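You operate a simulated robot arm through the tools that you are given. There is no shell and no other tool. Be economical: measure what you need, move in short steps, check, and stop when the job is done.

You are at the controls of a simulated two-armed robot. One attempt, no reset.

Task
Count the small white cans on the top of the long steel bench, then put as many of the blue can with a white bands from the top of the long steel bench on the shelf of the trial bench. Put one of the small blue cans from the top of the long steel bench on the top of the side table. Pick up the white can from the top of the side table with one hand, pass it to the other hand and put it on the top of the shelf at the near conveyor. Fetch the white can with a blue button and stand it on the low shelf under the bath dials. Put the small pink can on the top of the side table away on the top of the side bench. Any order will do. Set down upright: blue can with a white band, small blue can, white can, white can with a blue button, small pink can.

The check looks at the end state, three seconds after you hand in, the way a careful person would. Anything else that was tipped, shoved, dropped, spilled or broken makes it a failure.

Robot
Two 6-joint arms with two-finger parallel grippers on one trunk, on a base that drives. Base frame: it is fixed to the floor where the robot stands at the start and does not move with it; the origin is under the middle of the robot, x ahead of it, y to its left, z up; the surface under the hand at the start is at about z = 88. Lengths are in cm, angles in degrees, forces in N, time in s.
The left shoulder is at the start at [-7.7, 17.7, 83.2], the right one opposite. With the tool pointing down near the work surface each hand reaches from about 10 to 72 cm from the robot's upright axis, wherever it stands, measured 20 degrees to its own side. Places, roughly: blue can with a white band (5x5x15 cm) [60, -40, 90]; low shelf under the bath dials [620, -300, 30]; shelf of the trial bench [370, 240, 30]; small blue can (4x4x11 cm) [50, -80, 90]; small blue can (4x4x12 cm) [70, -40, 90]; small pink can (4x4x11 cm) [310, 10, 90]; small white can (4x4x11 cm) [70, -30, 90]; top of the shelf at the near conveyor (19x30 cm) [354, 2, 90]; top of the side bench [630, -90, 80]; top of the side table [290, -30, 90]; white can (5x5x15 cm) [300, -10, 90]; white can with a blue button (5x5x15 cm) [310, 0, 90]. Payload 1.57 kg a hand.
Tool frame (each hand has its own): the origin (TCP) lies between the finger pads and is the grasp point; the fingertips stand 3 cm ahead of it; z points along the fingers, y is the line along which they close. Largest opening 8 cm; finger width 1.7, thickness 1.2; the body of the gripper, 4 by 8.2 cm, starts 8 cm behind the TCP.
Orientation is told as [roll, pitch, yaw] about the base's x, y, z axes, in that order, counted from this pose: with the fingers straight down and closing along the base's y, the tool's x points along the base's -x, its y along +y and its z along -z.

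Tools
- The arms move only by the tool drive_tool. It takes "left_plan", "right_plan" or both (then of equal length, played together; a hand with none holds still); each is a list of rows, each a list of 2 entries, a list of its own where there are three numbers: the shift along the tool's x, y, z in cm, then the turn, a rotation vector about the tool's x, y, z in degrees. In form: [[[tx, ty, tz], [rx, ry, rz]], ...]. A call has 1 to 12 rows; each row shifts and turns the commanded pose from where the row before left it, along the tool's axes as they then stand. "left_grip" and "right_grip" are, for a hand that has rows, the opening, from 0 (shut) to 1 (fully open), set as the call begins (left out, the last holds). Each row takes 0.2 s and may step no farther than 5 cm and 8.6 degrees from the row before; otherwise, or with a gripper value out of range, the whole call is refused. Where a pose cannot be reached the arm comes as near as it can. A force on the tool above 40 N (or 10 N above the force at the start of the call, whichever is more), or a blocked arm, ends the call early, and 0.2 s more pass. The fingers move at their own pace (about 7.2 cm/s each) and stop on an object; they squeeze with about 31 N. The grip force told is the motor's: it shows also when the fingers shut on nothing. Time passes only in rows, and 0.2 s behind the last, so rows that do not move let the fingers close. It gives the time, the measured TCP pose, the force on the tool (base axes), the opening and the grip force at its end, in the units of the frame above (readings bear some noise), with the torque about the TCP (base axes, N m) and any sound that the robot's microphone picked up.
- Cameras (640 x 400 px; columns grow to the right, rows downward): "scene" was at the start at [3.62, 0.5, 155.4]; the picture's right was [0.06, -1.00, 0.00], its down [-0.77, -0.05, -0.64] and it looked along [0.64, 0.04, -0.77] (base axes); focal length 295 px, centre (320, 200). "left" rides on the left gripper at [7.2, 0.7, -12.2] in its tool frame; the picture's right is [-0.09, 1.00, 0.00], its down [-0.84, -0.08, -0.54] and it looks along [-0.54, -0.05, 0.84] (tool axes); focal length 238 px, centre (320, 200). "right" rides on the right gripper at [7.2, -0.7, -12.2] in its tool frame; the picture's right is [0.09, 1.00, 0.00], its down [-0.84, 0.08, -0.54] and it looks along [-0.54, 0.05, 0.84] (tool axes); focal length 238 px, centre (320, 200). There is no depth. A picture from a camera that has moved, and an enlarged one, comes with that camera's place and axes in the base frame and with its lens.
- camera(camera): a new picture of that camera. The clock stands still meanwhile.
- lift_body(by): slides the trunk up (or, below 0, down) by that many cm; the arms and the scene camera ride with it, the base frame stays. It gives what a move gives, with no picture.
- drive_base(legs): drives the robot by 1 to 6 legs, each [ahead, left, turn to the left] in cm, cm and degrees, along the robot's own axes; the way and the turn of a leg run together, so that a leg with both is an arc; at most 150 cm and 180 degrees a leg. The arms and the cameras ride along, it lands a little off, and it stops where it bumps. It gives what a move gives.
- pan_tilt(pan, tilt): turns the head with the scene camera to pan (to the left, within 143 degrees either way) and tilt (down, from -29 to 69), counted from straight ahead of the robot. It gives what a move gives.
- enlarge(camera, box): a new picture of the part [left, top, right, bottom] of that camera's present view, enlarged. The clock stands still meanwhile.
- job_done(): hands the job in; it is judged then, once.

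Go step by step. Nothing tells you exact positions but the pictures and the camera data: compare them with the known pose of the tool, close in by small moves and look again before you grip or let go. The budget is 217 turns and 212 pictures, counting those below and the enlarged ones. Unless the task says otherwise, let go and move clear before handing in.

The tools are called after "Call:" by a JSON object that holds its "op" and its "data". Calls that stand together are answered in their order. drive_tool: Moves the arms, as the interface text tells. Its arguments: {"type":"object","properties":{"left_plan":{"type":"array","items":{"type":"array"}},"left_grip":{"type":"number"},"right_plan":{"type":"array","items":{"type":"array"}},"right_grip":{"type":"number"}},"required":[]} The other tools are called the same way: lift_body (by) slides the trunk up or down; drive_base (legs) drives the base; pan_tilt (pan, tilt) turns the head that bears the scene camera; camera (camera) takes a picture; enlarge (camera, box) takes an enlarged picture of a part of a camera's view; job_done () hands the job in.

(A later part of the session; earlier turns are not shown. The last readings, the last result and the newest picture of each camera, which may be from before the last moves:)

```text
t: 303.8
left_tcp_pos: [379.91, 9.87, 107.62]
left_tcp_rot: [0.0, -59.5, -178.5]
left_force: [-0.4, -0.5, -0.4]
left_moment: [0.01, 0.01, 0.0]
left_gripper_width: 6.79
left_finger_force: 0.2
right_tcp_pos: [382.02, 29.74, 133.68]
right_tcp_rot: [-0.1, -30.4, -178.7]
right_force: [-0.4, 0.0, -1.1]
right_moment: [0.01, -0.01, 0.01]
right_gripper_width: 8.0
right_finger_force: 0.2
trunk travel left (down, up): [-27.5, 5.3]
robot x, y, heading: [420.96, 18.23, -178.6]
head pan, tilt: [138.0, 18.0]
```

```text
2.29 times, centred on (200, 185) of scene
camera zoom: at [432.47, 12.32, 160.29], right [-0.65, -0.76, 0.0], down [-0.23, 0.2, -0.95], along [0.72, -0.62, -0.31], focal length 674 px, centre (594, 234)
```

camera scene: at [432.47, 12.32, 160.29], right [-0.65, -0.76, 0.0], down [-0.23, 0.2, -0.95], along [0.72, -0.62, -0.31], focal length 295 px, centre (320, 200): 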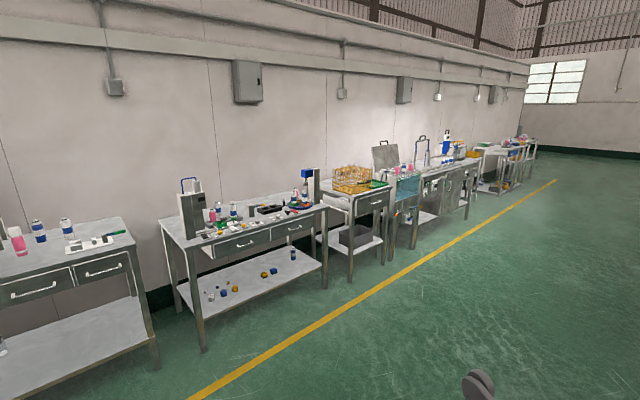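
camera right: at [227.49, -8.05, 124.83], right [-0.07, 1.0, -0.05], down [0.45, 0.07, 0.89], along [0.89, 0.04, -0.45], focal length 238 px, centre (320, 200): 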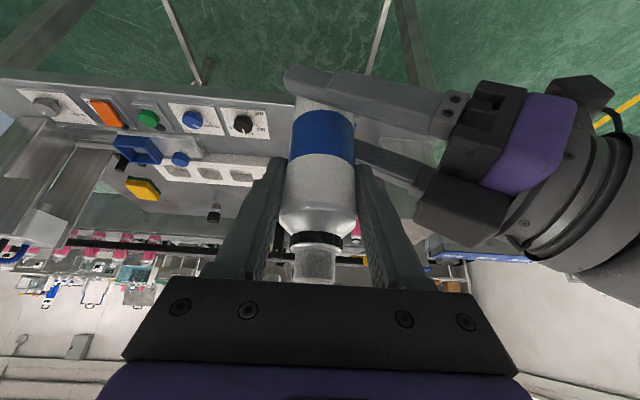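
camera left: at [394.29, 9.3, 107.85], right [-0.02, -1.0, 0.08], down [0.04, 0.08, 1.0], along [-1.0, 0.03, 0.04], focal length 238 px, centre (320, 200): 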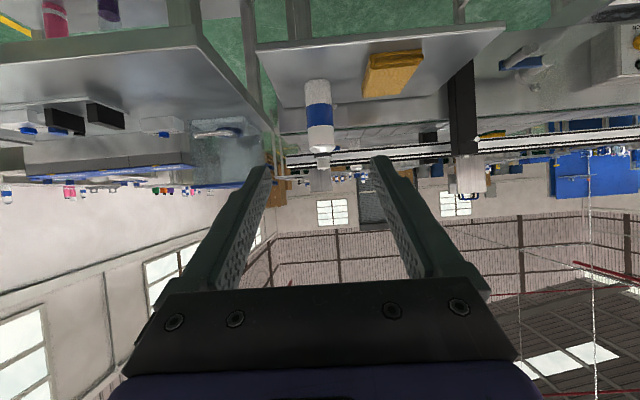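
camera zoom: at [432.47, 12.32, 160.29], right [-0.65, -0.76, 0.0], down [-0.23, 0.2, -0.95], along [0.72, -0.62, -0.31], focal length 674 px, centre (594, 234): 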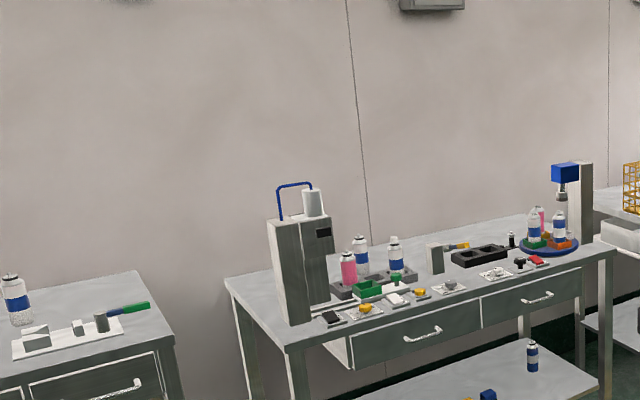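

The side bench is the drawer table (front edge x≈597, y -28…-141); the bath unit with its low shelf lies farther along. Back to the side table for the button can and pink can.

Call:
{"op": "drive_base", "data": {"legs": [[0, -120, -1.4], [115, 0, 0], [112, 0, 0], [0, 0, 180]]}}

Call:
{"op": "drive_tool", "data": {"left_plan": [[[0, 0, -2], [0, 7.4, 0]], [[0, 0, -2], [0, 7.4, 0]], [[0, 0, -2], [0, 7.4, 0]], [[0, 0, -2], [0, 7.4, 0]]], "left_grip": 0.9, "right_plan": [[[0, 0, 0], [0, -7.4, 0]], [[0, 0, 0], [0, -7.4, 0]], [[0, 0, 0], [0, -7.4, 0]], [[0, 0, 0], [0, -7.4, 0]]]}}

Call:
{"op": "drive_base", "data": {"legs": [[0, -133, 0]]}}

Call:
{"op": "pan_tilt", "data": {"pan": 0, "tilt": 38}}

Call:
{"op": "camera", "data": {"camera": "scene"}}

```text
t: 333.1
left_tcp_pos: [237.15, 159.55, 107.68]
left_tcp_rot: [0.0, -59.5, 0.5]
left_force: [0.0, -0.7, 0.1]
left_moment: [-0.01, 0.0, -0.01]
left_gripper_width: 6.82
left_finger_force: 0.1
right_tcp_pos: [234.62, 139.5, 133.57]
right_tcp_rot: [0.0, -30.3, 0.5]
right_force: [-0.3, -0.7, -0.3]
right_moment: [-0.01, -0.03, 0.02]
right_gripper_width: 8.01
right_finger_force: 0.1
trunk travel left (down, up): [-27.5, 5.3]
robot x, y, heading: [195.64, 151.87, 0.7]
head pan, tilt: [138.0, 18.0]
```

```text
t: 334.1
left_tcp_pos: [231.0, 159.59, 113.12]
left_tcp_rot: [0.0, -29.8, 0.5]
left_force: [0.4, 0.0, 0.1]
left_moment: [-0.04, -0.01, -0.02]
left_gripper_width: 7.18
left_finger_force: 0.0
right_tcp_pos: [234.53, 139.36, 133.52]
right_tcp_rot: [0.0, -60.1, 0.5]
right_force: [0.6, -0.4, -0.1]
right_moment: [0.02, -0.02, 0.0]
right_gripper_width: 7.99
right_finger_force: 0.1
trunk travel left (down, up): [-27.5, 5.3]
robot x, y, heading: [195.61, 151.37, 0.6]
head pan, tilt: [138.0, 18.0]
```

```text
t: 346.2
left_tcp_pos: [233.34, 24.19, 113.01]
left_tcp_rot: [0.0, -29.8, 1.6]
left_force: [-0.8, -0.1, -0.3]
left_moment: [-0.01, -0.01, 0.02]
left_gripper_width: 7.19
left_finger_force: 0.1
right_tcp_pos: [237.34, 4.12, 133.61]
right_tcp_rot: [-0.1, -60.1, 1.6]
right_force: [0.5, 0.2, -0.7]
right_moment: [0.01, 0.01, -0.02]
right_gripper_width: 8.0
right_finger_force: 0.1
trunk travel left (down, up): [-27.5, 5.3]
robot x, y, heading: [198.3, 15.36, 1.7]
head pan, tilt: [138.0, 18.0]
```

```text
t: 348.4
left_tcp_pos: [233.38, 24.2, 113.18]
left_tcp_rot: [0.0, -29.9, 1.5]
left_force: [-0.3, -0.1, -0.1]
left_moment: [0.0, 0.0, 0.01]
left_gripper_width: 7.2
left_finger_force: 0.0
right_tcp_pos: [237.3, 4.38, 133.62]
right_tcp_rot: [-0.2, -60.0, 1.7]
right_force: [-0.5, 0.5, -0.4]
right_moment: [0.03, -0.02, 0.03]
right_gripper_width: 8.02
right_finger_force: 0.2
trunk travel left (down, up): [-27.5, 5.3]
robot x, y, heading: [198.03, 15.54, 1.6]
head pan, tilt: [0.0, 38.0]
```

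```text
93 pictures are left
camera scene: at [202.63, 15.76, 157.12], right [0.03, -1.0, 0.0], down [-0.62, -0.02, -0.79], along [0.79, 0.02, -0.62], focal length 295 px, centre (320, 200)
```

scene: 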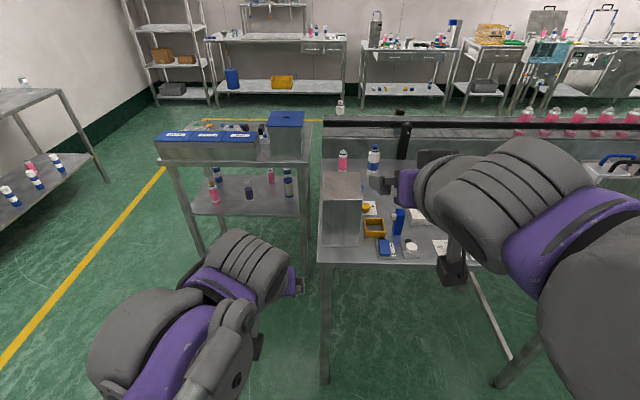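

Call:
{"op": "drive_tool", "data": {"left_plan": [[[-0.22, 0, -3.7], [0, 0, 0]], [[-0.22, 0, -3.7], [0, 0, 0]], [[-0.22, 0, -3.7], [0, 0, 0]]]}}

Call:
{"op": "drive_base", "data": {"legs": [[30, -13, -1.6]]}}

Call:
{"op": "camera", "data": {"camera": "scene"}}

Call:
{"op": "enlarge", "data": {"camera": "scene", "box": [240, 130, 400, 230]}}

Call:
{"op": "camera", "data": {"camera": "left"}}

```text
t: 349.2
left_tcp_pos: [227.9, 24.35, 122.83]
left_tcp_rot: [0.0, -30.0, 1.5]
left_force: [0.4, -0.4, -0.2]
left_moment: [0.01, -0.01, 0.01]
left_gripper_width: 7.17
left_finger_force: 0.0
right_tcp_pos: [237.2, 4.28, 133.7]
right_tcp_rot: [0.0, -60.1, 1.6]
right_force: [-0.1, 0.1, 0.7]
right_moment: [-0.01, -0.04, -0.01]
right_gripper_width: 8.02
right_finger_force: 0.2
trunk travel left (down, up): [-27.5, 5.3]
robot x, y, heading: [197.74, 15.99, 1.6]
head pan, tilt: [0.0, 38.0]
```

```text
t: 351.4
left_tcp_pos: [258.32, 11.19, 122.93]
left_tcp_rot: [0.1, -30.0, 0.4]
left_force: [0.1, -0.7, -0.3]
left_moment: [-0.02, -0.01, -0.02]
left_gripper_width: 7.21
left_finger_force: 0.1
right_tcp_pos: [267.17, -8.82, 133.59]
right_tcp_rot: [0.0, -60.0, 0.4]
right_force: [1.3, 0.2, 0.8]
right_moment: [0.01, -0.02, 0.0]
right_gripper_width: 7.99
right_finger_force: 0.0
trunk travel left (down, up): [-27.5, 5.3]
robot x, y, heading: [228.6, 3.72, 0.4]
head pan, tilt: [0.0, 38.0]
```

```text
92 pictures are left
camera scene: at [232.77, 3.46, 157.12], right [0.01, -1.0, 0.0], down [-0.62, 0.0, -0.79], along [0.79, 0.0, -0.62], focal length 295 px, centre (320, 200)
```

scene: 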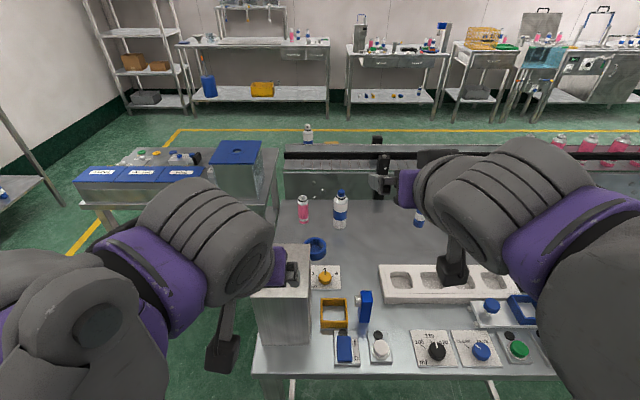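

```text
4.00 times, centred on (320, 180) of scene
camera zoom: at [232.77, 3.46, 157.12], right [0.01, -1.0, 0.0], down [-0.62, 0.0, -0.79], along [0.79, 0.0, -0.62], focal length 1180 px, centre (320, 280)
```

zoom: 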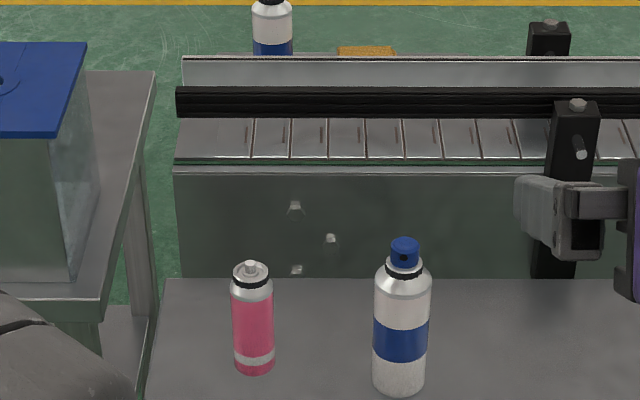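

```text
90 pictures are left
camera left: at [246.06, 11.89, 129.99], right [0.07, 1.0, 0.05], down [0.46, -0.07, 0.89], along [0.89, -0.04, -0.46], focal length 238 px, centre (320, 200)
```

left: 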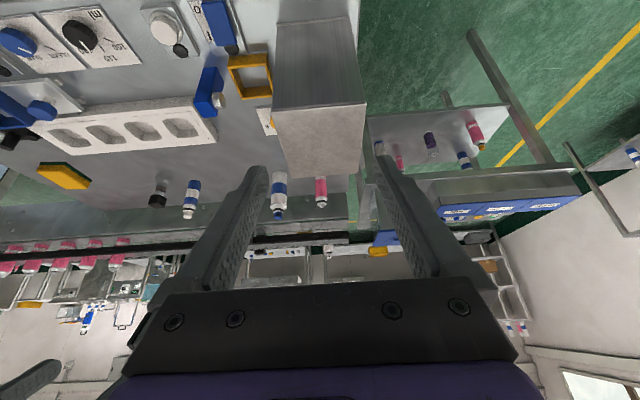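

Button can ≈(305.4,-3.1), pink ≈(307.7, 9.0). Right hand approaches the button can.

Call:
{"op": "drive_tool", "data": {"right_plan": [[[1.37, 0.63, 4.02], [0, 0, 0]], [[1.37, 0.63, 4.02], [0, 0, 0]], [[1.37, 0.63, 4.02], [0, 0, 0]], [[1.37, 0.63, 4.02], [0, 0, 0]], [[1.37, 0.63, 4.02], [0, 0, 0]], [[1.37, 0.63, 4.02], [0, 0, 0]], [[1.37, 0.63, 4.02], [0, 0, 0]], [[1.37, 0.63, 4.02], [0, 0, 0]], [[1.37, 0.63, 4.02], [0, 0, 0]]]}}

Call:
{"op": "camera", "data": {"camera": "right"}}

Call:
{"op": "camera", "data": {"camera": "scene"}}

```text
t: 353.4
left_tcp_pos: [258.49, 11.38, 123.0]
left_tcp_rot: [-0.1, -29.9, 0.4]
left_force: [0.2, 0.4, 0.3]
left_moment: [0.0, 0.0, -0.01]
left_gripper_width: 7.18
left_finger_force: 0.1
right_tcp_pos: [292.6, -2.87, 104.93]
right_tcp_rot: [-0.2, -60.0, 0.4]
right_force: [-0.2, 0.3, 1.0]
right_moment: [0.04, 0.02, -0.02]
right_gripper_width: 8.0
right_finger_force: 0.0
trunk travel left (down, up): [-27.5, 5.3]
robot x, y, heading: [228.4, 3.56, 0.3]
head pan, tilt: [0.0, 38.0]
```

```text
89 pictures are left
camera right: at [278.3, -3.7, 104.83], right [-0.05, 1.0, -0.08], down [-0.05, 0.08, 1.0], along [1.0, 0.05, 0.05], focal length 238 px, centre (320, 200)
```

right: 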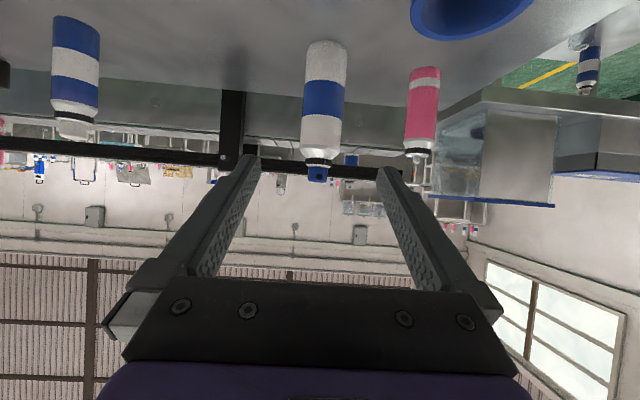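

```text
88 pictures are left
camera scene: at [232.93, 3.48, 157.12], right [0.01, -1.0, 0.0], down [-0.62, 0.0, -0.79], along [0.79, 0.0, -0.62], focal length 295 px, centre (320, 200)
```

scene: 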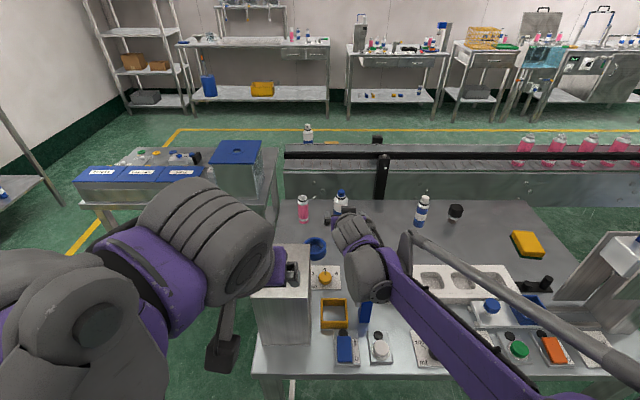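

Call:
{"op": "drive_tool", "data": {"right_plan": [[[0.3, 0.27, 4.57], [0, 0, 0]], [[0.3, 0.27, 4.57], [0, 0, 0]]]}}

Call:
{"op": "camera", "data": {"camera": "right"}}

```text
t: 354.0
left_tcp_pos: [258.33, 11.53, 122.78]
left_tcp_rot: [0.0, -30.0, 0.2]
left_force: [0.3, 0.2, 0.3]
left_moment: [-0.02, 0.02, -0.02]
left_gripper_width: 7.21
left_finger_force: 0.1
right_tcp_pos: [299.98, -2.49, 99.71]
right_tcp_rot: [0.0, -60.1, 0.3]
right_force: [0.5, 0.4, -0.2]
right_moment: [-0.01, 0.0, -0.02]
right_gripper_width: 7.99
right_finger_force: 0.1
trunk travel left (down, up): [-27.5, 5.3]
robot x, y, heading: [228.16, 3.8, 0.3]
head pan, tilt: [0.0, 38.0]
```

```text
87 pictures are left
camera right: at [285.84, -3.36, 99.68], right [-0.05, 1.0, -0.08], down [-0.05, 0.08, 1.0], along [1.0, 0.05, 0.05], focal length 238 px, centre (320, 200)
```

right: 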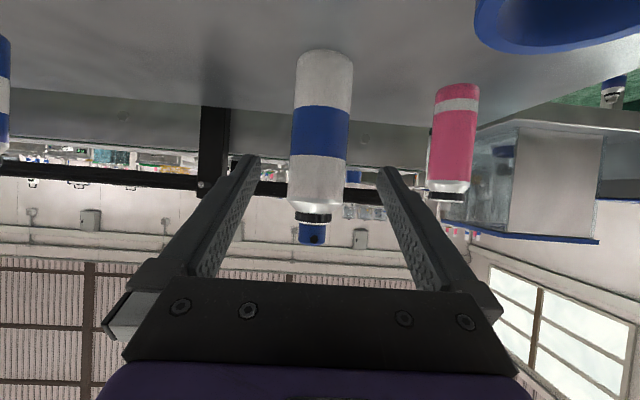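

Call:
{"op": "drive_tool", "data": {"right_plan": [[[0.04, 0.1, 2.4], [0, 0, 0]], [[0.04, 0, 2.4], [0, 0, 0]]]}}

Call:
{"op": "drive_tool", "data": {"right_plan": [[[0, 0, 0], [0, 0, 0]], [[0, 0, 0], [0, 0, 0]], [[0, 0, 0], [0, 0, 0]], [[0, 0, 0], [0, 0, 0]]], "right_grip": 0}}

Call:
{"op": "camera", "data": {"camera": "right"}}

```text
t: 354.6
left_tcp_pos: [258.34, 11.35, 122.93]
left_tcp_rot: [0.0, -29.9, 0.4]
left_force: [0.1, 0.7, 0.5]
left_moment: [-0.02, -0.02, -0.02]
left_gripper_width: 7.21
left_finger_force: 0.1
right_tcp_pos: [304.1, -2.41, 97.11]
right_tcp_rot: [-0.2, -60.1, 0.3]
right_force: [-0.3, -0.6, 0.9]
right_moment: [-0.02, -0.03, 0.02]
right_gripper_width: 8.01
right_finger_force: 0.0
trunk travel left (down, up): [-27.5, 5.3]
robot x, y, heading: [228.33, 3.12, 0.3]
head pan, tilt: [0.0, 38.0]
```

```text
t: 355.6
left_tcp_pos: [258.39, 11.47, 122.88]
left_tcp_rot: [0.0, -29.9, 0.4]
left_force: [-0.2, -0.2, 0.7]
left_moment: [0.01, -0.02, -0.01]
left_gripper_width: 7.21
left_finger_force: 0.0
right_tcp_pos: [304.05, -2.43, 97.17]
right_tcp_rot: [-0.2, -60.0, 0.3]
right_force: [-0.2, -0.6, -0.1]
right_moment: [-0.02, 0.0, -0.05]
right_gripper_width: 4.35
right_finger_force: 31.2
trunk travel left (down, up): [-27.5, 5.3]
robot x, y, heading: [228.38, 3.23, 0.5]
head pan, tilt: [0.0, 38.0]
```

```text
86 pictures are left
camera right: at [289.78, -3.21, 97.03], right [-0.05, 1.0, -0.08], down [-0.05, 0.08, 1.0], along [1.0, 0.05, 0.05], focal length 238 px, centre (320, 200)
```

right: 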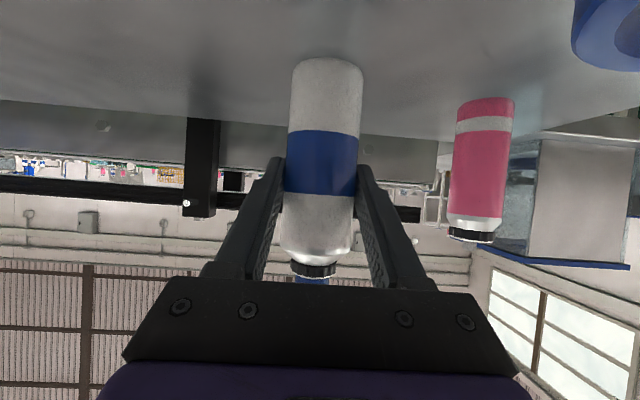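

Call:
{"op": "drive_tool", "data": {"right_plan": [[[-3.46, 0, -2], [0, 0, 0]], [[-3.46, 0, -2], [0, 0, 0]], [[-3.46, 0, -2], [0, 0, 0]], [[-3.46, 0, -2], [0, 0, 0]], [[-3.46, -1, -2], [0, 0, 0]], [[0.5, -2, -4], [0, 0, 0]], [[1, -2, -4], [0, 0, 0]], [[2, -2, -3.5], [0, 0, 0]], [[2, -2, -3.5], [0, 0, 0]], [[2, 0, -3.5], [0, 0, 0]], [[2, 0, -3.5], [0, 0, 0]], [[2, 0, -3.5], [0, 0, 0]]]}}

Call:
{"op": "camera", "data": {"camera": "scene"}}

```text
t: 358.2
left_tcp_pos: [258.24, 11.5, 122.84]
left_tcp_rot: [0.0, -30.0, 0.3]
left_force: [0.2, -0.1, 0.2]
left_moment: [0.01, 0.03, -0.02]
left_gripper_width: 7.22
left_finger_force: 0.0
right_tcp_pos: [276.27, -11.46, 120.13]
right_tcp_rot: [0.0, -60.1, 0.3]
right_force: [0.4, -0.2, -1.1]
right_moment: [-0.02, 0.05, -0.02]
right_gripper_width: 4.35
right_finger_force: 31.0
trunk travel left (down, up): [-27.5, 5.3]
robot x, y, heading: [227.86, 3.84, 0.3]
head pan, tilt: [0.0, 38.0]
```

```text
85 pictures are left
camera scene: at [232.61, 3.44, 157.12], right [0.01, -1.0, 0.0], down [-0.61, 0.0, -0.79], along [0.79, 0.0, -0.61], focal length 295 px, centre (320, 200)
```

scene: 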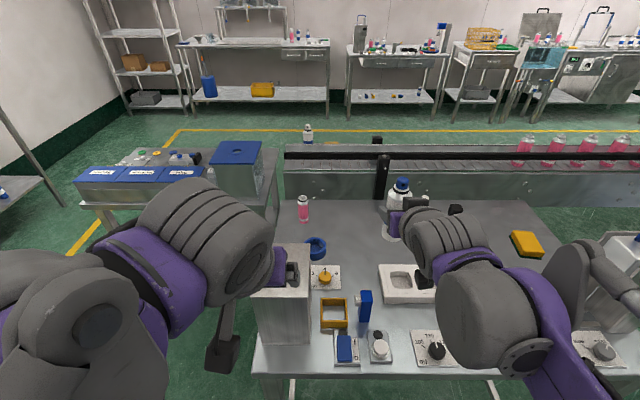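

Now the left hand (45° tilt) reaches over the metal box toward the pink can.

Call:
{"op": "drive_tool", "data": {"left_plan": [[[0, 0, 0], [0, -7.5, 0]], [[0, 0, 0], [0, -7.5, 0]], [[-3.03, -0.36, 3.03], [0, 0, 0]], [[-3.03, -0.36, 3.03], [0, 0, 0]], [[-3.03, -0.36, 3.03], [0, 0, 0]], [[-3.03, -0.36, 3.03], [0, 0, 0]], [[-3.03, -0.36, 3.03], [0, 0, 0]], [[-3.03, -0.36, 3.03], [0, 0, 0]], [[-3.03, -0.36, 3.03], [0, 0, 0]]]}}

Call:
{"op": "camera", "data": {"camera": "left"}}

Call:
{"op": "camera", "data": {"camera": "scene"}}

```text
t: 360.2
left_tcp_pos: [288.61, 9.2, 122.96]
left_tcp_rot: [0.1, -44.9, 0.3]
left_force: [-0.3, -0.9, -0.1]
left_moment: [-0.01, 0.0, 0.0]
left_gripper_width: 7.2
left_finger_force: 0.1
right_tcp_pos: [276.57, -11.43, 120.02]
right_tcp_rot: [0.0, -60.0, 0.3]
right_force: [0.0, -0.1, -1.6]
right_moment: [0.01, 0.02, -0.02]
right_gripper_width: 4.37
right_finger_force: 31.5
trunk travel left (down, up): [-27.5, 5.3]
robot x, y, heading: [228.35, 3.19, 0.2]
head pan, tilt: [0.0, 38.0]
```

```text
84 pictures are left
camera left: at [274.9, 9.66, 126.53], right [0.06, 1.0, 0.07], down [0.21, -0.08, 0.97], along [0.98, -0.04, -0.21], focal length 238 px, centre (320, 200)
```

left: 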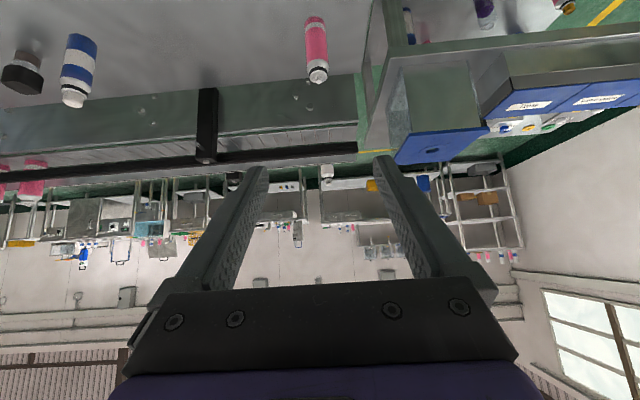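

```text
83 pictures are left
camera scene: at [232.97, 3.43, 157.12], right [0.01, -1.0, 0.0], down [-0.62, 0.0, -0.79], along [0.79, 0.0, -0.62], focal length 295 px, centre (320, 200)
```

scene: 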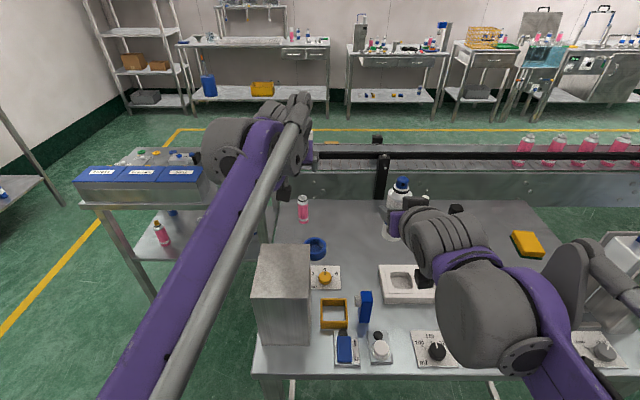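

Call:
{"op": "drive_tool", "data": {"left_plan": [[[1.75, 0, 4.26], [0, 0, 0]], [[1.75, 0, 4.26], [0, 0, 0]], [[1.75, 0.1, 4.26], [0, 0, 0]], [[1.75, 0.1, 4.26], [0, 0, 0]], [[0, 0, 3], [0, 0, 0]]]}}

Call:
{"op": "camera", "data": {"camera": "left"}}

Call:
{"op": "camera", "data": {"camera": "scene"}}

```text
t: 361.4
left_tcp_pos: [297.55, 9.56, 103.6]
left_tcp_rot: [0.0, -44.9, 0.3]
left_force: [-0.8, 0.2, 0.0]
left_moment: [0.04, 0.03, -0.01]
left_gripper_width: 7.19
left_finger_force: 0.1
right_tcp_pos: [276.58, -11.47, 120.07]
right_tcp_rot: [-0.1, -60.0, 0.3]
right_force: [0.7, -0.7, -1.5]
right_moment: [-0.02, 0.05, 0.0]
right_gripper_width: 4.37
right_finger_force: 30.8
trunk travel left (down, up): [-27.5, 5.3]
robot x, y, heading: [228.39, 3.22, 0.4]
head pan, tilt: [0.0, 38.0]
```

```text
82 pictures are left
camera left: at [283.84, 10.03, 107.24], right [0.06, 1.0, 0.07], down [0.21, -0.08, 0.97], along [0.98, -0.04, -0.21], focal length 238 px, centre (320, 200)
```

left: 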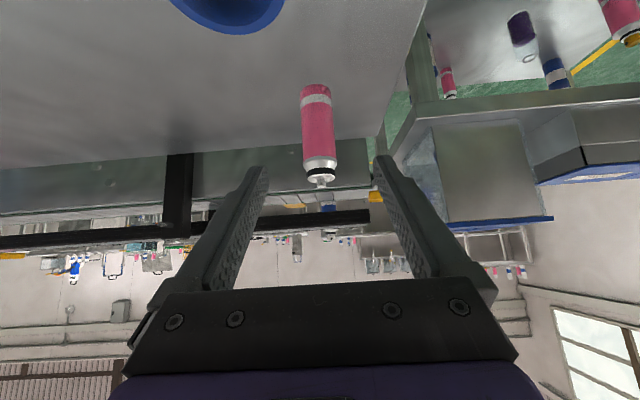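

```text
81 pictures are left
camera scene: at [232.93, 3.45, 157.12], right [0.01, -1.0, 0.0], down [-0.62, 0.0, -0.79], along [0.79, 0.0, -0.62], focal length 295 px, centre (320, 200)
```

scene: 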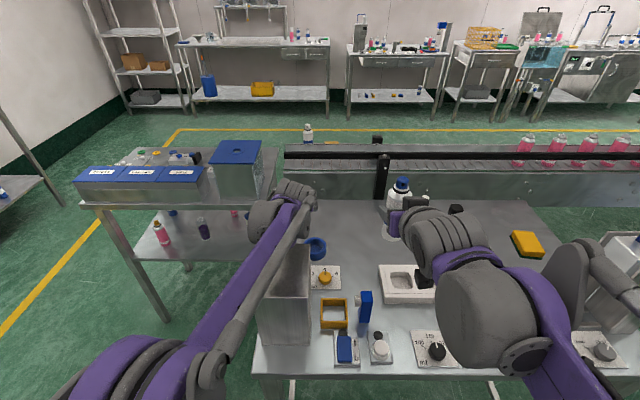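

The forearm would come too close to the metal box from here. I'll lift out, shift the base to the right and approach the pink can with the hand yawed left.

Call:
{"op": "drive_tool", "data": {"left_plan": [[[0, 0, -3], [0, 0, 0]], [[-1.75, -0.1, -4.26], [0, 0, 0]], [[-1.75, -0.1, -4.26], [0, 0, 0]], [[-1.75, 0, -4.26], [0, 0, 0]], [[-1.75, 0, -4.26], [0, 0, 0]], [[2.1, 0, -3.5], [0, 0, 0]], [[2.1, 0, -3.5], [0, 0, 0]], [[2.1, 0, -3.5], [0, 0, 0]]], "right_plan": [[[1, 0, -3.5], [0, 0, 0]], [[1, 0, -3.5], [0, 0, 0]], [[1, 0, -3.5], [0, 0, 0]], [[1, 0, -3.5], [0, 0, 0]], [[0, 0, 0], [0, 0, 0]], [[0, 0, 0], [0, 0, 0]], [[0, 0, 0], [0, 0, 0]], [[0, 0, 0], [0, 0, 0]]]}}

Call:
{"op": "drive_base", "data": {"legs": [[0, -25, -0.3], [3, 0, 0]]}}

Call:
{"op": "lift_body", "data": {"by": 5}}

Call:
{"op": "camera", "data": {"camera": "scene"}}

```text
t: 363.2
left_tcp_pos: [276.61, 9.1, 125.88]
left_tcp_rot: [0.0, -45.0, 0.4]
left_force: [-0.9, -0.1, 0.3]
left_moment: [0.0, -0.01, 0.04]
left_gripper_width: 7.23
left_finger_force: 0.1
right_tcp_pos: [261.96, -11.38, 123.84]
right_tcp_rot: [-0.1, -60.1, 0.3]
right_force: [0.1, -0.1, -2.6]
right_moment: [0.01, 0.0, 0.03]
right_gripper_width: 4.36
right_finger_force: 31.3
trunk travel left (down, up): [-27.5, 5.3]
robot x, y, heading: [228.4, 3.07, 0.3]
head pan, tilt: [0.0, 38.0]
```

```text
t: 366.4
left_tcp_pos: [279.64, -16.66, 125.82]
left_tcp_rot: [0.0, -44.9, 0.1]
left_force: [-0.4, 1.2, -0.4]
left_moment: [0.02, -0.05, 0.04]
left_gripper_width: 7.22
left_finger_force: 0.0
right_tcp_pos: [265.0, -37.13, 123.69]
right_tcp_rot: [-0.2, -60.2, 0.1]
right_force: [-0.2, -0.4, -2.5]
right_moment: [0.0, 0.0, 0.02]
right_gripper_width: 4.35
right_finger_force: 31.0
trunk travel left (down, up): [-27.5, 5.3]
robot x, y, heading: [231.24, -22.24, 0.3]
head pan, tilt: [0.0, 38.0]
```

```text
t: 367.4
left_tcp_pos: [279.7, -16.65, 130.82]
left_tcp_rot: [0.0, -44.9, 0.1]
left_force: [-0.5, 1.0, 0.0]
left_moment: [-0.02, -0.06, 0.02]
left_gripper_width: 7.18
left_finger_force: 0.0
right_tcp_pos: [264.94, -37.24, 128.73]
right_tcp_rot: [-0.1, -60.1, 0.2]
right_force: [-0.9, 0.2, -1.8]
right_moment: [-0.02, -0.03, 0.01]
right_gripper_width: 4.39
right_finger_force: 30.8
trunk travel left (down, up): [-32.5, 0.3]
robot x, y, heading: [231.14, -22.63, 0.3]
head pan, tilt: [0.0, 38.0]
```

```text
80 pictures are left
camera scene: at [235.47, -22.17, 162.42], right [0.0, -1.0, 0.0], down [-0.62, 0.0, -0.79], along [0.79, 0.0, -0.62], focal length 295 px, centre (320, 200)
```

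scene: 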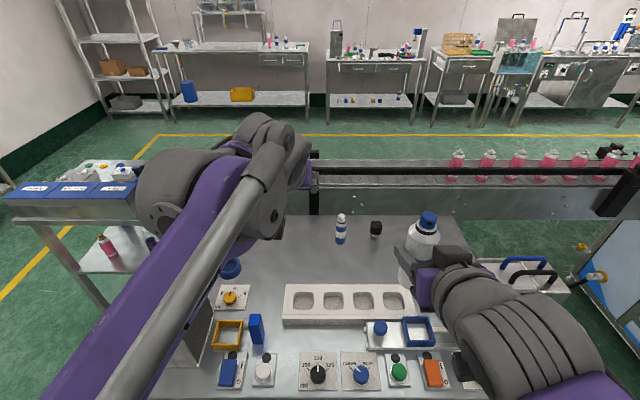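

Call:
{"op": "drive_tool", "data": {"left_plan": [[[0, 0, 0], [-5.9, 0, -5.9]], [[0, 0, 0], [-5.9, 0, -5.9]], [[0, 0, 0], [-5.9, 0, -5.9]], [[-0.06, 1.38, 4.03], [0, 0, 0]], [[-0.06, 1.38, 4.03], [0, 0, 0]], [[-0.06, 1.38, 4.03], [0, 0, 0]], [[-0.06, 1.38, 4.03], [0, 0, 0]], [[-0.06, 1.38, 4.03], [0, 0, 0]], [[-0.06, 1.38, 4.03], [0, 0, 0]], [[-0.06, 1.38, 4.03], [0, 0, 0]], [[-0.06, 1.38, 4.03], [0, 0, 0]]]}}

Call:
{"op": "camera", "data": {"camera": "left"}}

Call:
{"op": "camera", "data": {"camera": "scene"}}

```text
t: 369.8
left_tcp_pos: [295.73, 3.13, 108.3]
left_tcp_rot: [0.2, -44.9, 25.1]
left_force: [-0.8, -0.1, 1.6]
left_moment: [0.0, -0.02, -0.02]
left_gripper_width: 7.23
left_finger_force: 0.1
right_tcp_pos: [265.12, -37.13, 128.64]
right_tcp_rot: [-0.1, -60.0, 0.1]
right_force: [0.5, 1.0, -1.6]
right_moment: [-0.02, 0.04, -0.04]
right_gripper_width: 4.38
right_finger_force: 31.6
trunk travel left (down, up): [-32.5, 0.3]
robot x, y, heading: [230.86, -22.28, 0.2]
head pan, tilt: [0.0, 38.0]
```

```text
79 pictures are left
camera left: at [283.1, -2.15, 112.0], right [-0.36, 0.93, 0.07], down [0.22, 0.02, 0.97], along [0.9, 0.37, -0.21], focal length 238 px, centre (320, 200)
```

left: 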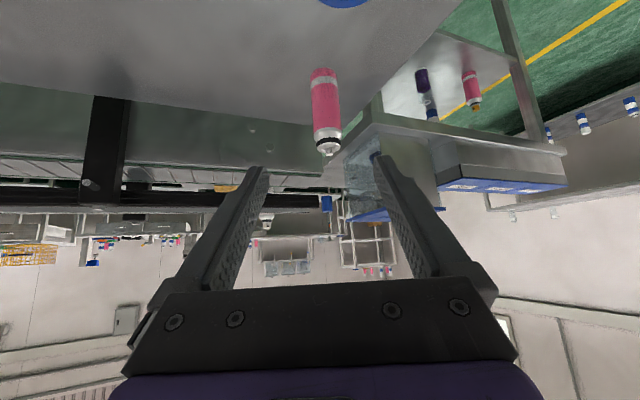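

```text
78 pictures are left
camera scene: at [235.67, -22.08, 162.42], right [0.0, -1.0, 0.0], down [-0.62, 0.0, -0.79], along [0.79, 0.0, -0.62], focal length 295 px, centre (320, 200)
```

scene: 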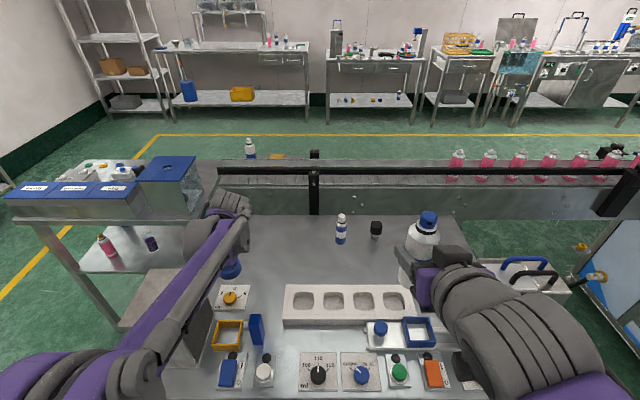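

The left elbow still flares toward the box. Better: set the button can down on the free spot, let the right arm (elbow flares the other way) take the pink can, and pick the button can with the left hand. First withdraw the left hand.

Call:
{"op": "drive_tool", "data": {"left_plan": [[[0.06, -1.38, -4.03], [0, 0, 0]], [[0.06, -1.38, -4.03], [0, 0, 0]], [[0.06, -1.38, -4.03], [0, 0, 0]], [[0.06, -1.38, -4.03], [0, 0, 0]], [[0.06, -1.38, -4.03], [0, 0, 0]], [[0.06, 0, -4.03], [0, 0, 0]], [[2, 0, -4], [0, 0, 0]], [[2, 0, -4], [0, 0, 0]], [[2, 0, -4], [5.9, 0, 5.9]], [[0, 0, 0], [5.9, 0, 5.9]], [[0, 0, 0], [5.9, 0, 5.9]]]}}

Call:
{"op": "drive_base", "data": {"legs": [[0, 15, 0]]}}

Call:
{"op": "lift_body", "data": {"by": -5}}

Call:
{"op": "camera", "data": {"camera": "scene"}}

```text
t: 372.2
left_tcp_pos: [271.62, -15.92, 129.47]
left_tcp_rot: [0.1, -45.0, 0.0]
left_force: [-0.4, -0.3, 0.3]
left_moment: [0.0, 0.0, -0.04]
left_gripper_width: 7.2
left_finger_force: 0.0
right_tcp_pos: [264.98, -37.2, 128.79]
right_tcp_rot: [-0.1, -60.0, 0.1]
right_force: [-0.3, -0.8, -1.4]
right_moment: [0.04, 0.02, -0.02]
right_gripper_width: 4.34
right_finger_force: 31.2
trunk travel left (down, up): [-32.5, 0.3]
robot x, y, heading: [230.99, -22.06, 0.3]
head pan, tilt: [0.0, 38.0]
```

```text
t: 374.1
left_tcp_pos: [271.65, -1.1, 129.54]
left_tcp_rot: [0.0, -44.8, -0.1]
left_force: [1.0, -0.9, 0.1]
left_moment: [0.02, -0.01, 0.0]
left_gripper_width: 7.21
left_finger_force: 0.0
right_tcp_pos: [265.05, -22.22, 128.75]
right_tcp_rot: [0.0, -60.1, -0.1]
right_force: [1.1, 1.0, -1.7]
right_moment: [0.01, 0.02, -0.02]
right_gripper_width: 4.33
right_finger_force: 30.9
trunk travel left (down, up): [-32.5, 0.3]
robot x, y, heading: [231.45, -7.4, 0.1]
head pan, tilt: [0.0, 38.0]
```

```text
t: 375.1
left_tcp_pos: [271.82, -1.08, 124.4]
left_tcp_rot: [0.0, -44.9, -0.2]
left_force: [0.1, 0.2, 0.1]
left_moment: [-0.01, 0.0, 0.01]
left_gripper_width: 7.19
left_finger_force: 0.1
right_tcp_pos: [265.16, -22.25, 123.74]
right_tcp_rot: [-0.1, -60.0, 0.0]
right_force: [-0.4, -0.1, -0.8]
right_moment: [-0.01, -0.02, 0.03]
right_gripper_width: 4.34
right_finger_force: 31.1
trunk travel left (down, up): [-27.5, 5.3]
robot x, y, heading: [231.25, -7.27, 0.1]
head pan, tilt: [0.0, 38.0]
```

```text
77 pictures are left
camera scene: at [235.93, -7.09, 157.12], right [0.0, -1.0, 0.0], down [-0.62, 0.0, -0.79], along [0.79, 0.0, -0.62], focal length 295 px, centre (320, 200)
```

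scene: 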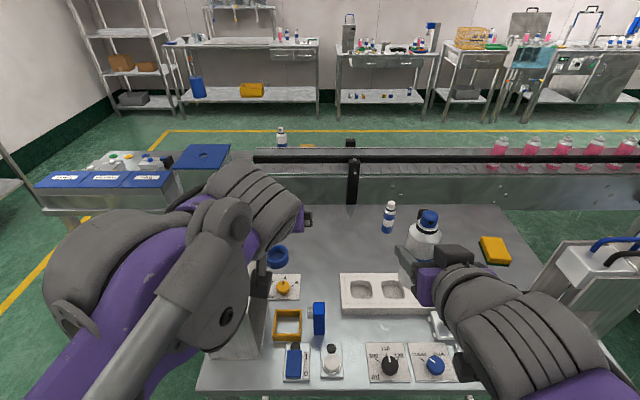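

Call:
{"op": "drive_tool", "data": {"left_plan": [[[0, 0.8, -1], [0, 0, 0]], [[0, 0.8, -1], [0, 0, 0]], [[0, 0.8, -1], [0, 0, 0]], [[0, 0.8, -1], [0, 0, 0]], [[0, 0.8, -1], [0, 0, 0]], [[0, 0.8, -1], [0, 0, 0]], [[0, 0.8, -1], [0, 0, 0]], [[0, 0.8, -1], [0, 0, 0]], [[0, 0.8, -1], [0, 0, 0]]], "right_plan": [[[-0.59, 0.87, 4.51], [0, 0, 0]], [[-0.59, 0.87, 4.51], [0, 0, 0]], [[-0.59, 0.87, 4.51], [0, 0, 0]], [[-0.59, 0.87, 4.51], [0, 0, 0]], [[-0.59, 0.87, 4.51], [0, 0, 0]], [[-0.59, 0.87, 4.51], [0, 0, 0]], [[-0.59, 0.87, 4.51], [0, 0, 0]], [[-0.59, 0.87, 4.51], [0, 0, 0]], [[-0.59, 0.87, 4.51], [0, 0, 0]]]}}

Call:
{"op": "camera", "data": {"camera": "right"}}

```text
t: 377.1
left_tcp_pos: [265.33, 6.32, 130.74]
left_tcp_rot: [-0.1, -44.9, 0.0]
left_force: [-0.2, -1.1, -0.4]
left_moment: [0.03, 0.03, -0.02]
left_gripper_width: 7.17
left_finger_force: 0.1
right_tcp_pos: [303.15, -14.32, 107.91]
right_tcp_rot: [-0.2, -60.0, -0.1]
right_force: [-0.4, -0.2, -2.6]
right_moment: [0.02, 0.02, -0.04]
right_gripper_width: 4.39
right_finger_force: 30.7
trunk travel left (down, up): [-27.5, 5.3]
robot x, y, heading: [231.09, -7.28, 0.0]
head pan, tilt: [0.0, 38.0]
```

```text
76 pictures are left
camera right: at [288.87, -15.04, 107.85], right [-0.04, 1.0, -0.08], down [-0.05, 0.08, 1.0], along [1.0, 0.05, 0.05], focal length 238 px, centre (320, 200)
```

right: 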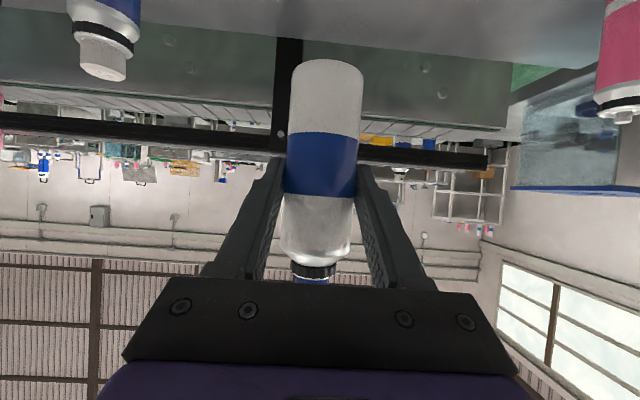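

Call:
{"op": "drive_tool", "data": {"right_plan": [[[2.7, 0, 1.57], [0, 0, 0]], [[2.7, 0, 1.57], [0, 0, 0]], [[2.5, 0, 1.45], [0, 0, 0]]]}}

Call:
{"op": "drive_tool", "data": {"right_plan": [[[0.35, 0, 0.2], [0, 0, 0]], [[0.35, 0, 0.2], [0, 0, 0]]]}}

```text
t: 377.9
left_tcp_pos: [265.28, 6.24, 130.7]
left_tcp_rot: [0.0, -44.9, -0.1]
left_force: [0.2, 0.2, 0.2]
left_moment: [-0.01, 0.02, -0.02]
left_gripper_width: 7.22
left_finger_force: 0.2
right_tcp_pos: [302.63, -14.57, 99.07]
right_tcp_rot: [-0.1, -60.0, -0.1]
right_force: [-0.6, -0.1, -1.9]
right_moment: [-0.01, 0.0, -0.03]
right_gripper_width: 4.37
right_finger_force: 30.6
trunk travel left (down, up): [-27.5, 5.3]
robot x, y, heading: [231.12, -7.53, -0.4]
head pan, tilt: [0.0, 38.0]
```

```text
t: 378.4
left_tcp_pos: [265.19, 6.35, 130.69]
left_tcp_rot: [0.0, -44.9, 0.0]
left_force: [-0.1, 0.1, -0.1]
left_moment: [-0.01, -0.04, 0.02]
left_gripper_width: 7.2
left_finger_force: 0.0
right_tcp_pos: [302.62, -14.55, 98.0]
right_tcp_rot: [-0.2, -59.9, -0.1]
right_force: [0.5, 0.2, -2.1]
right_moment: [-0.03, 0.05, 0.02]
right_gripper_width: 4.37
right_finger_force: 30.9
trunk travel left (down, up): [-27.5, 5.3]
robot x, y, heading: [231.43, -7.24, -0.2]
head pan, tilt: [0.0, 38.0]
```

Call:
{"op": "drive_tool", "data": {"right_plan": [[[0.35, 0, 0.2], [0, 0, 0]], [[0.26, 0, 0.15], [0, 0, 0]]]}}

```text
t: 379.1
left_tcp_pos: [265.3, 6.28, 130.73]
left_tcp_rot: [0.1, -44.9, 0.0]
left_force: [-0.7, 1.1, -0.2]
left_moment: [-0.02, -0.01, 0.02]
left_gripper_width: 7.19
left_finger_force: 0.1
right_tcp_pos: [302.75, -14.59, 97.49]
right_tcp_rot: [0.0, -60.0, -0.2]
right_force: [0.6, 0.1, -0.8]
right_moment: [-0.06, -0.01, -0.02]
right_gripper_width: 4.37
right_finger_force: 31.2
trunk travel left (down, up): [-27.5, 5.3]
robot x, y, heading: [231.07, -6.86, -0.2]
head pan, tilt: [0.0, 38.0]
```

Call:
{"op": "drive_tool", "data": {"right_plan": [[[0.22, 0, 0.12], [0, 0, 0]]]}}

```text
t: 379.4
left_tcp_pos: [265.26, 6.29, 130.76]
left_tcp_rot: [0.0, -44.9, -0.2]
left_force: [0.4, 0.7, -0.3]
left_moment: [0.0, 0.02, -0.02]
left_gripper_width: 7.18
left_finger_force: 0.1
right_tcp_pos: [302.76, -14.61, 97.25]
right_tcp_rot: [0.0, -60.0, -0.1]
right_force: [0.2, -0.5, -1.1]
right_moment: [-0.02, 0.0, 0.0]
right_gripper_width: 4.37
right_finger_force: 31.3
trunk travel left (down, up): [-27.5, 5.3]
robot x, y, heading: [231.06, -7.13, 0.0]
head pan, tilt: [0.0, 38.0]
```

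Call:
{"op": "drive_tool", "data": {"right_plan": [[[0.26, 0, 0.15], [0, 0, 0]]]}}

```text
t: 379.9
left_tcp_pos: [265.08, 6.27, 130.75]
left_tcp_rot: [0.0, -45.0, -0.1]
left_force: [-0.2, -0.2, -0.3]
left_moment: [-0.02, 0.03, -0.02]
left_gripper_width: 7.19
left_finger_force: 0.1
right_tcp_pos: [302.85, -14.53, 97.09]
right_tcp_rot: [0.0, -60.2, -0.1]
right_force: [0.1, 0.0, 10.3]
right_moment: [0.16, -0.05, 0.0]
right_gripper_width: 4.34
right_finger_force: 31.1
trunk travel left (down, up): [-27.5, 5.3]
robot x, y, heading: [231.23, -6.99, 0.1]
head pan, tilt: [0.0, 38.0]
```

Touching. Release and retract.

Call:
{"op": "drive_tool", "data": {"right_plan": [[[0, 0, 0], [0, 0, 0]], [[0, 0, 0], [0, 0, 0]], [[0, 0, 0], [0, 0, 0]], [[0, 0, -2], [0, 0, 0]], [[0, 0, -4], [0, 0, 0]], [[0, 0, -4], [0, 0, 0]], [[0, 0, -4], [0, 0, 0]], [[0, 0, -4], [0, 0, 0]], [[0, 0, -4], [0, 0, 0]], [[0, 0, -4], [0, 0, 0]], [[0, 0, -4], [0, 7.5, 0]], [[0, 0, -4], [0, 7.5, 0]]], "right_grip": 1}}

Call:
{"op": "camera", "data": {"camera": "right"}}

Call:
{"op": "camera", "data": {"camera": "scene"}}

```text
t: 382.4
left_tcp_pos: [265.11, 6.25, 130.8]
left_tcp_rot: [0.0, -45.1, 0.0]
left_force: [0.0, 0.0, 0.1]
left_moment: [-0.01, -0.01, -0.01]
left_gripper_width: 7.22
left_finger_force: 0.0
right_tcp_pos: [273.59, -14.69, 114.32]
right_tcp_rot: [0.0, -45.0, -0.1]
right_force: [-0.4, 0.1, 0.7]
right_moment: [-0.01, 0.0, -0.01]
right_gripper_width: 8.01
right_finger_force: 0.1
trunk travel left (down, up): [-27.5, 5.3]
robot x, y, heading: [230.77, -7.01, 0.0]
head pan, tilt: [0.0, 38.0]
```

```text
75 pictures are left
camera right: at [259.79, -15.36, 117.97], right [-0.06, 1.0, -0.07], down [0.21, 0.08, 0.97], along [0.98, 0.05, -0.21], focal length 238 px, centre (320, 200)
```

right: 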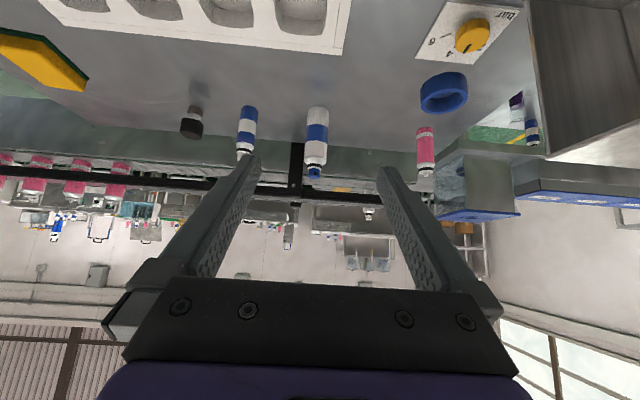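

```text
74 pictures are left
camera scene: at [235.7, -7.09, 157.13], right [0.0, -1.0, 0.0], down [-0.62, 0.0, -0.79], along [0.79, 0.0, -0.62], focal length 295 px, centre (320, 200)
```

scene: 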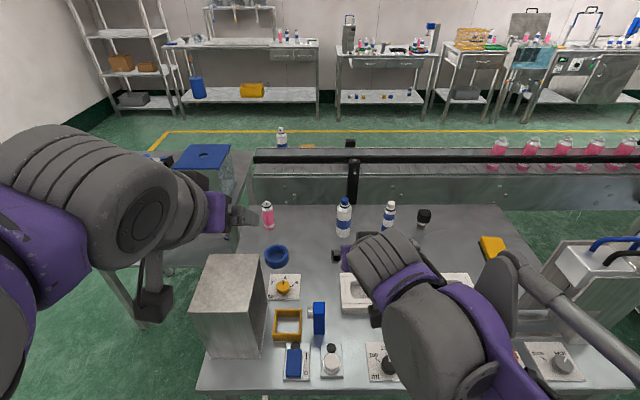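

Button can stands at ≈(302.8,-14.6). Now shift left and reach for the pink can with the right hand.

Call:
{"op": "lift_body", "data": {"by": 5}}

Call:
{"op": "drive_base", "data": {"legs": [[0, 19, 0]]}}

Call:
{"op": "drive_tool", "data": {"right_plan": [[[0, 0, 0], [-5.3, 0, -5.3]], [[0, 0, 0], [-5.3, 0, -5.3]]], "right_grip": 0.9}}

Call:
{"op": "camera", "data": {"camera": "right"}}

```text
t: 383.4
left_tcp_pos: [265.43, 6.23, 135.82]
left_tcp_rot: [0.0, -44.9, -0.2]
left_force: [0.9, 0.5, -0.6]
left_moment: [-0.03, -0.01, -0.04]
left_gripper_width: 7.2
left_finger_force: 0.1
right_tcp_pos: [273.65, -14.32, 119.27]
right_tcp_rot: [0.0, -45.0, -0.1]
right_force: [1.0, -0.8, 0.4]
right_moment: [-0.01, 0.02, -0.05]
right_gripper_width: 7.99
right_finger_force: 0.1
trunk travel left (down, up): [-32.5, 0.3]
robot x, y, heading: [231.54, -6.93, -0.2]
head pan, tilt: [0.0, 38.0]
```

```text
t: 385.6
left_tcp_pos: [265.51, 24.63, 135.78]
left_tcp_rot: [0.0, -44.8, -0.5]
left_force: [-0.5, 0.2, -0.3]
left_moment: [-0.02, 0.01, 0.0]
left_gripper_width: 7.21
left_finger_force: 0.0
right_tcp_pos: [273.63, 3.78, 119.28]
right_tcp_rot: [-0.1, -45.0, -0.5]
right_force: [0.2, 1.1, -0.5]
right_moment: [0.0, 0.01, 0.02]
right_gripper_width: 7.98
right_finger_force: 0.1
trunk travel left (down, up): [-32.5, 0.3]
robot x, y, heading: [231.21, 11.53, -0.3]
head pan, tilt: [0.0, 38.0]
```

```text
t: 386.2
left_tcp_pos: [265.56, 24.57, 135.77]
left_tcp_rot: [0.0, -44.9, -0.5]
left_force: [-0.5, 0.1, -0.8]
left_moment: [0.03, 0.02, -0.02]
left_gripper_width: 7.2
left_finger_force: 0.0
right_tcp_pos: [273.79, 3.96, 119.34]
right_tcp_rot: [0.0, -45.1, 14.6]
right_force: [-0.7, -0.1, -0.2]
right_moment: [-0.01, -0.03, -0.01]
right_gripper_width: 7.2
right_finger_force: 0.1
trunk travel left (down, up): [-32.5, 0.3]
robot x, y, heading: [231.68, 11.73, -0.4]
head pan, tilt: [0.0, 38.0]
```

```text
73 pictures are left
camera right: at [260.64, -0.21, 122.8], right [-0.31, 0.95, -0.07], down [0.18, 0.13, 0.98], along [0.93, 0.29, -0.21], focal length 238 px, centre (320, 200)
```

right: 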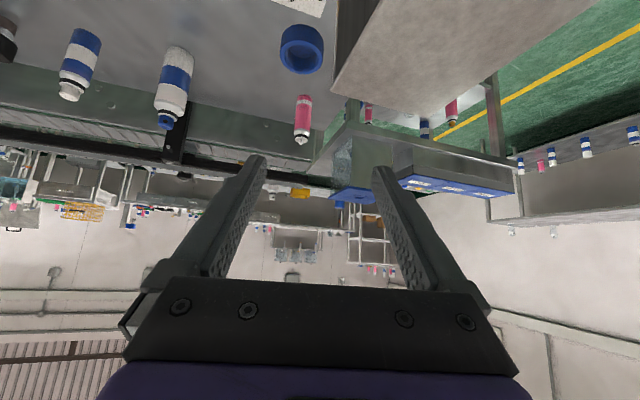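

Call:
{"op": "drive_tool", "data": {"right_plan": [[[-1.14, -0.57, 4.4], [0, 0, 0]], [[-1.14, -0.57, 4.4], [0, 0, 0]], [[-1.14, -0.57, 4.4], [0, 0, 0]], [[-1.14, -0.57, 4.4], [0, 0, 0]], [[-1.14, -0.57, 4.4], [0, 0, 0]], [[-1.14, -0.57, 4.4], [0, 0, 0]]]}}

Call:
{"op": "camera", "data": {"camera": "right"}}

Call:
{"op": "camera", "data": {"camera": "scene"}}

```text
t: 387.6
left_tcp_pos: [265.61, 24.64, 135.75]
left_tcp_rot: [-0.1, -44.9, -0.4]
left_force: [0.3, 0.4, -0.3]
left_moment: [0.03, 0.0, 0.01]
left_gripper_width: 7.19
left_finger_force: 0.1
right_tcp_pos: [297.77, 6.29, 105.43]
right_tcp_rot: [0.0, -45.0, 14.5]
right_force: [1.6, 0.2, -0.2]
right_moment: [-0.02, 0.01, 0.05]
right_gripper_width: 7.21
right_finger_force: 0.0
trunk travel left (down, up): [-32.5, 0.3]
robot x, y, heading: [231.37, 11.38, -0.6]
head pan, tilt: [0.0, 38.0]
```

```text
72 pictures are left
camera right: at [284.55, 2.31, 108.89], right [-0.31, 0.95, -0.07], down [0.18, 0.13, 0.97], along [0.93, 0.29, -0.21], focal length 238 px, centre (320, 200)
```

right: 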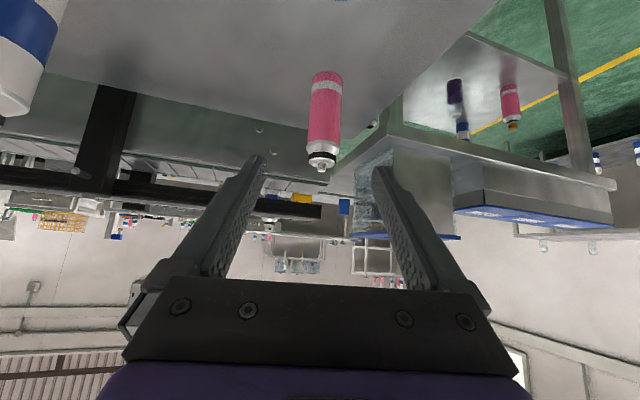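

```text
71 pictures are left
camera scene: at [235.85, 11.5, 162.42], right [-0.01, -1.0, 0.0], down [-0.62, 0.01, -0.79], along [0.79, -0.01, -0.62], focal length 295 px, centre (320, 200)
```

scene: 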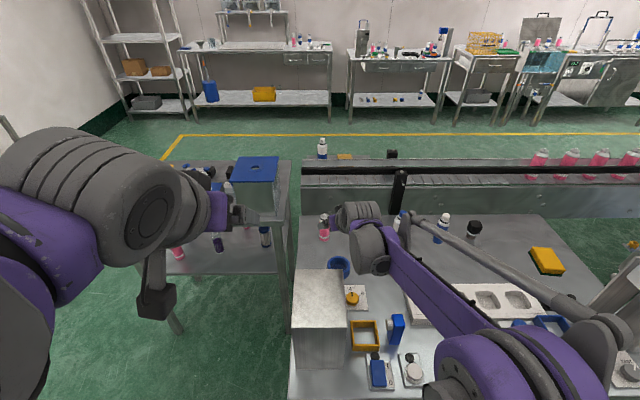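

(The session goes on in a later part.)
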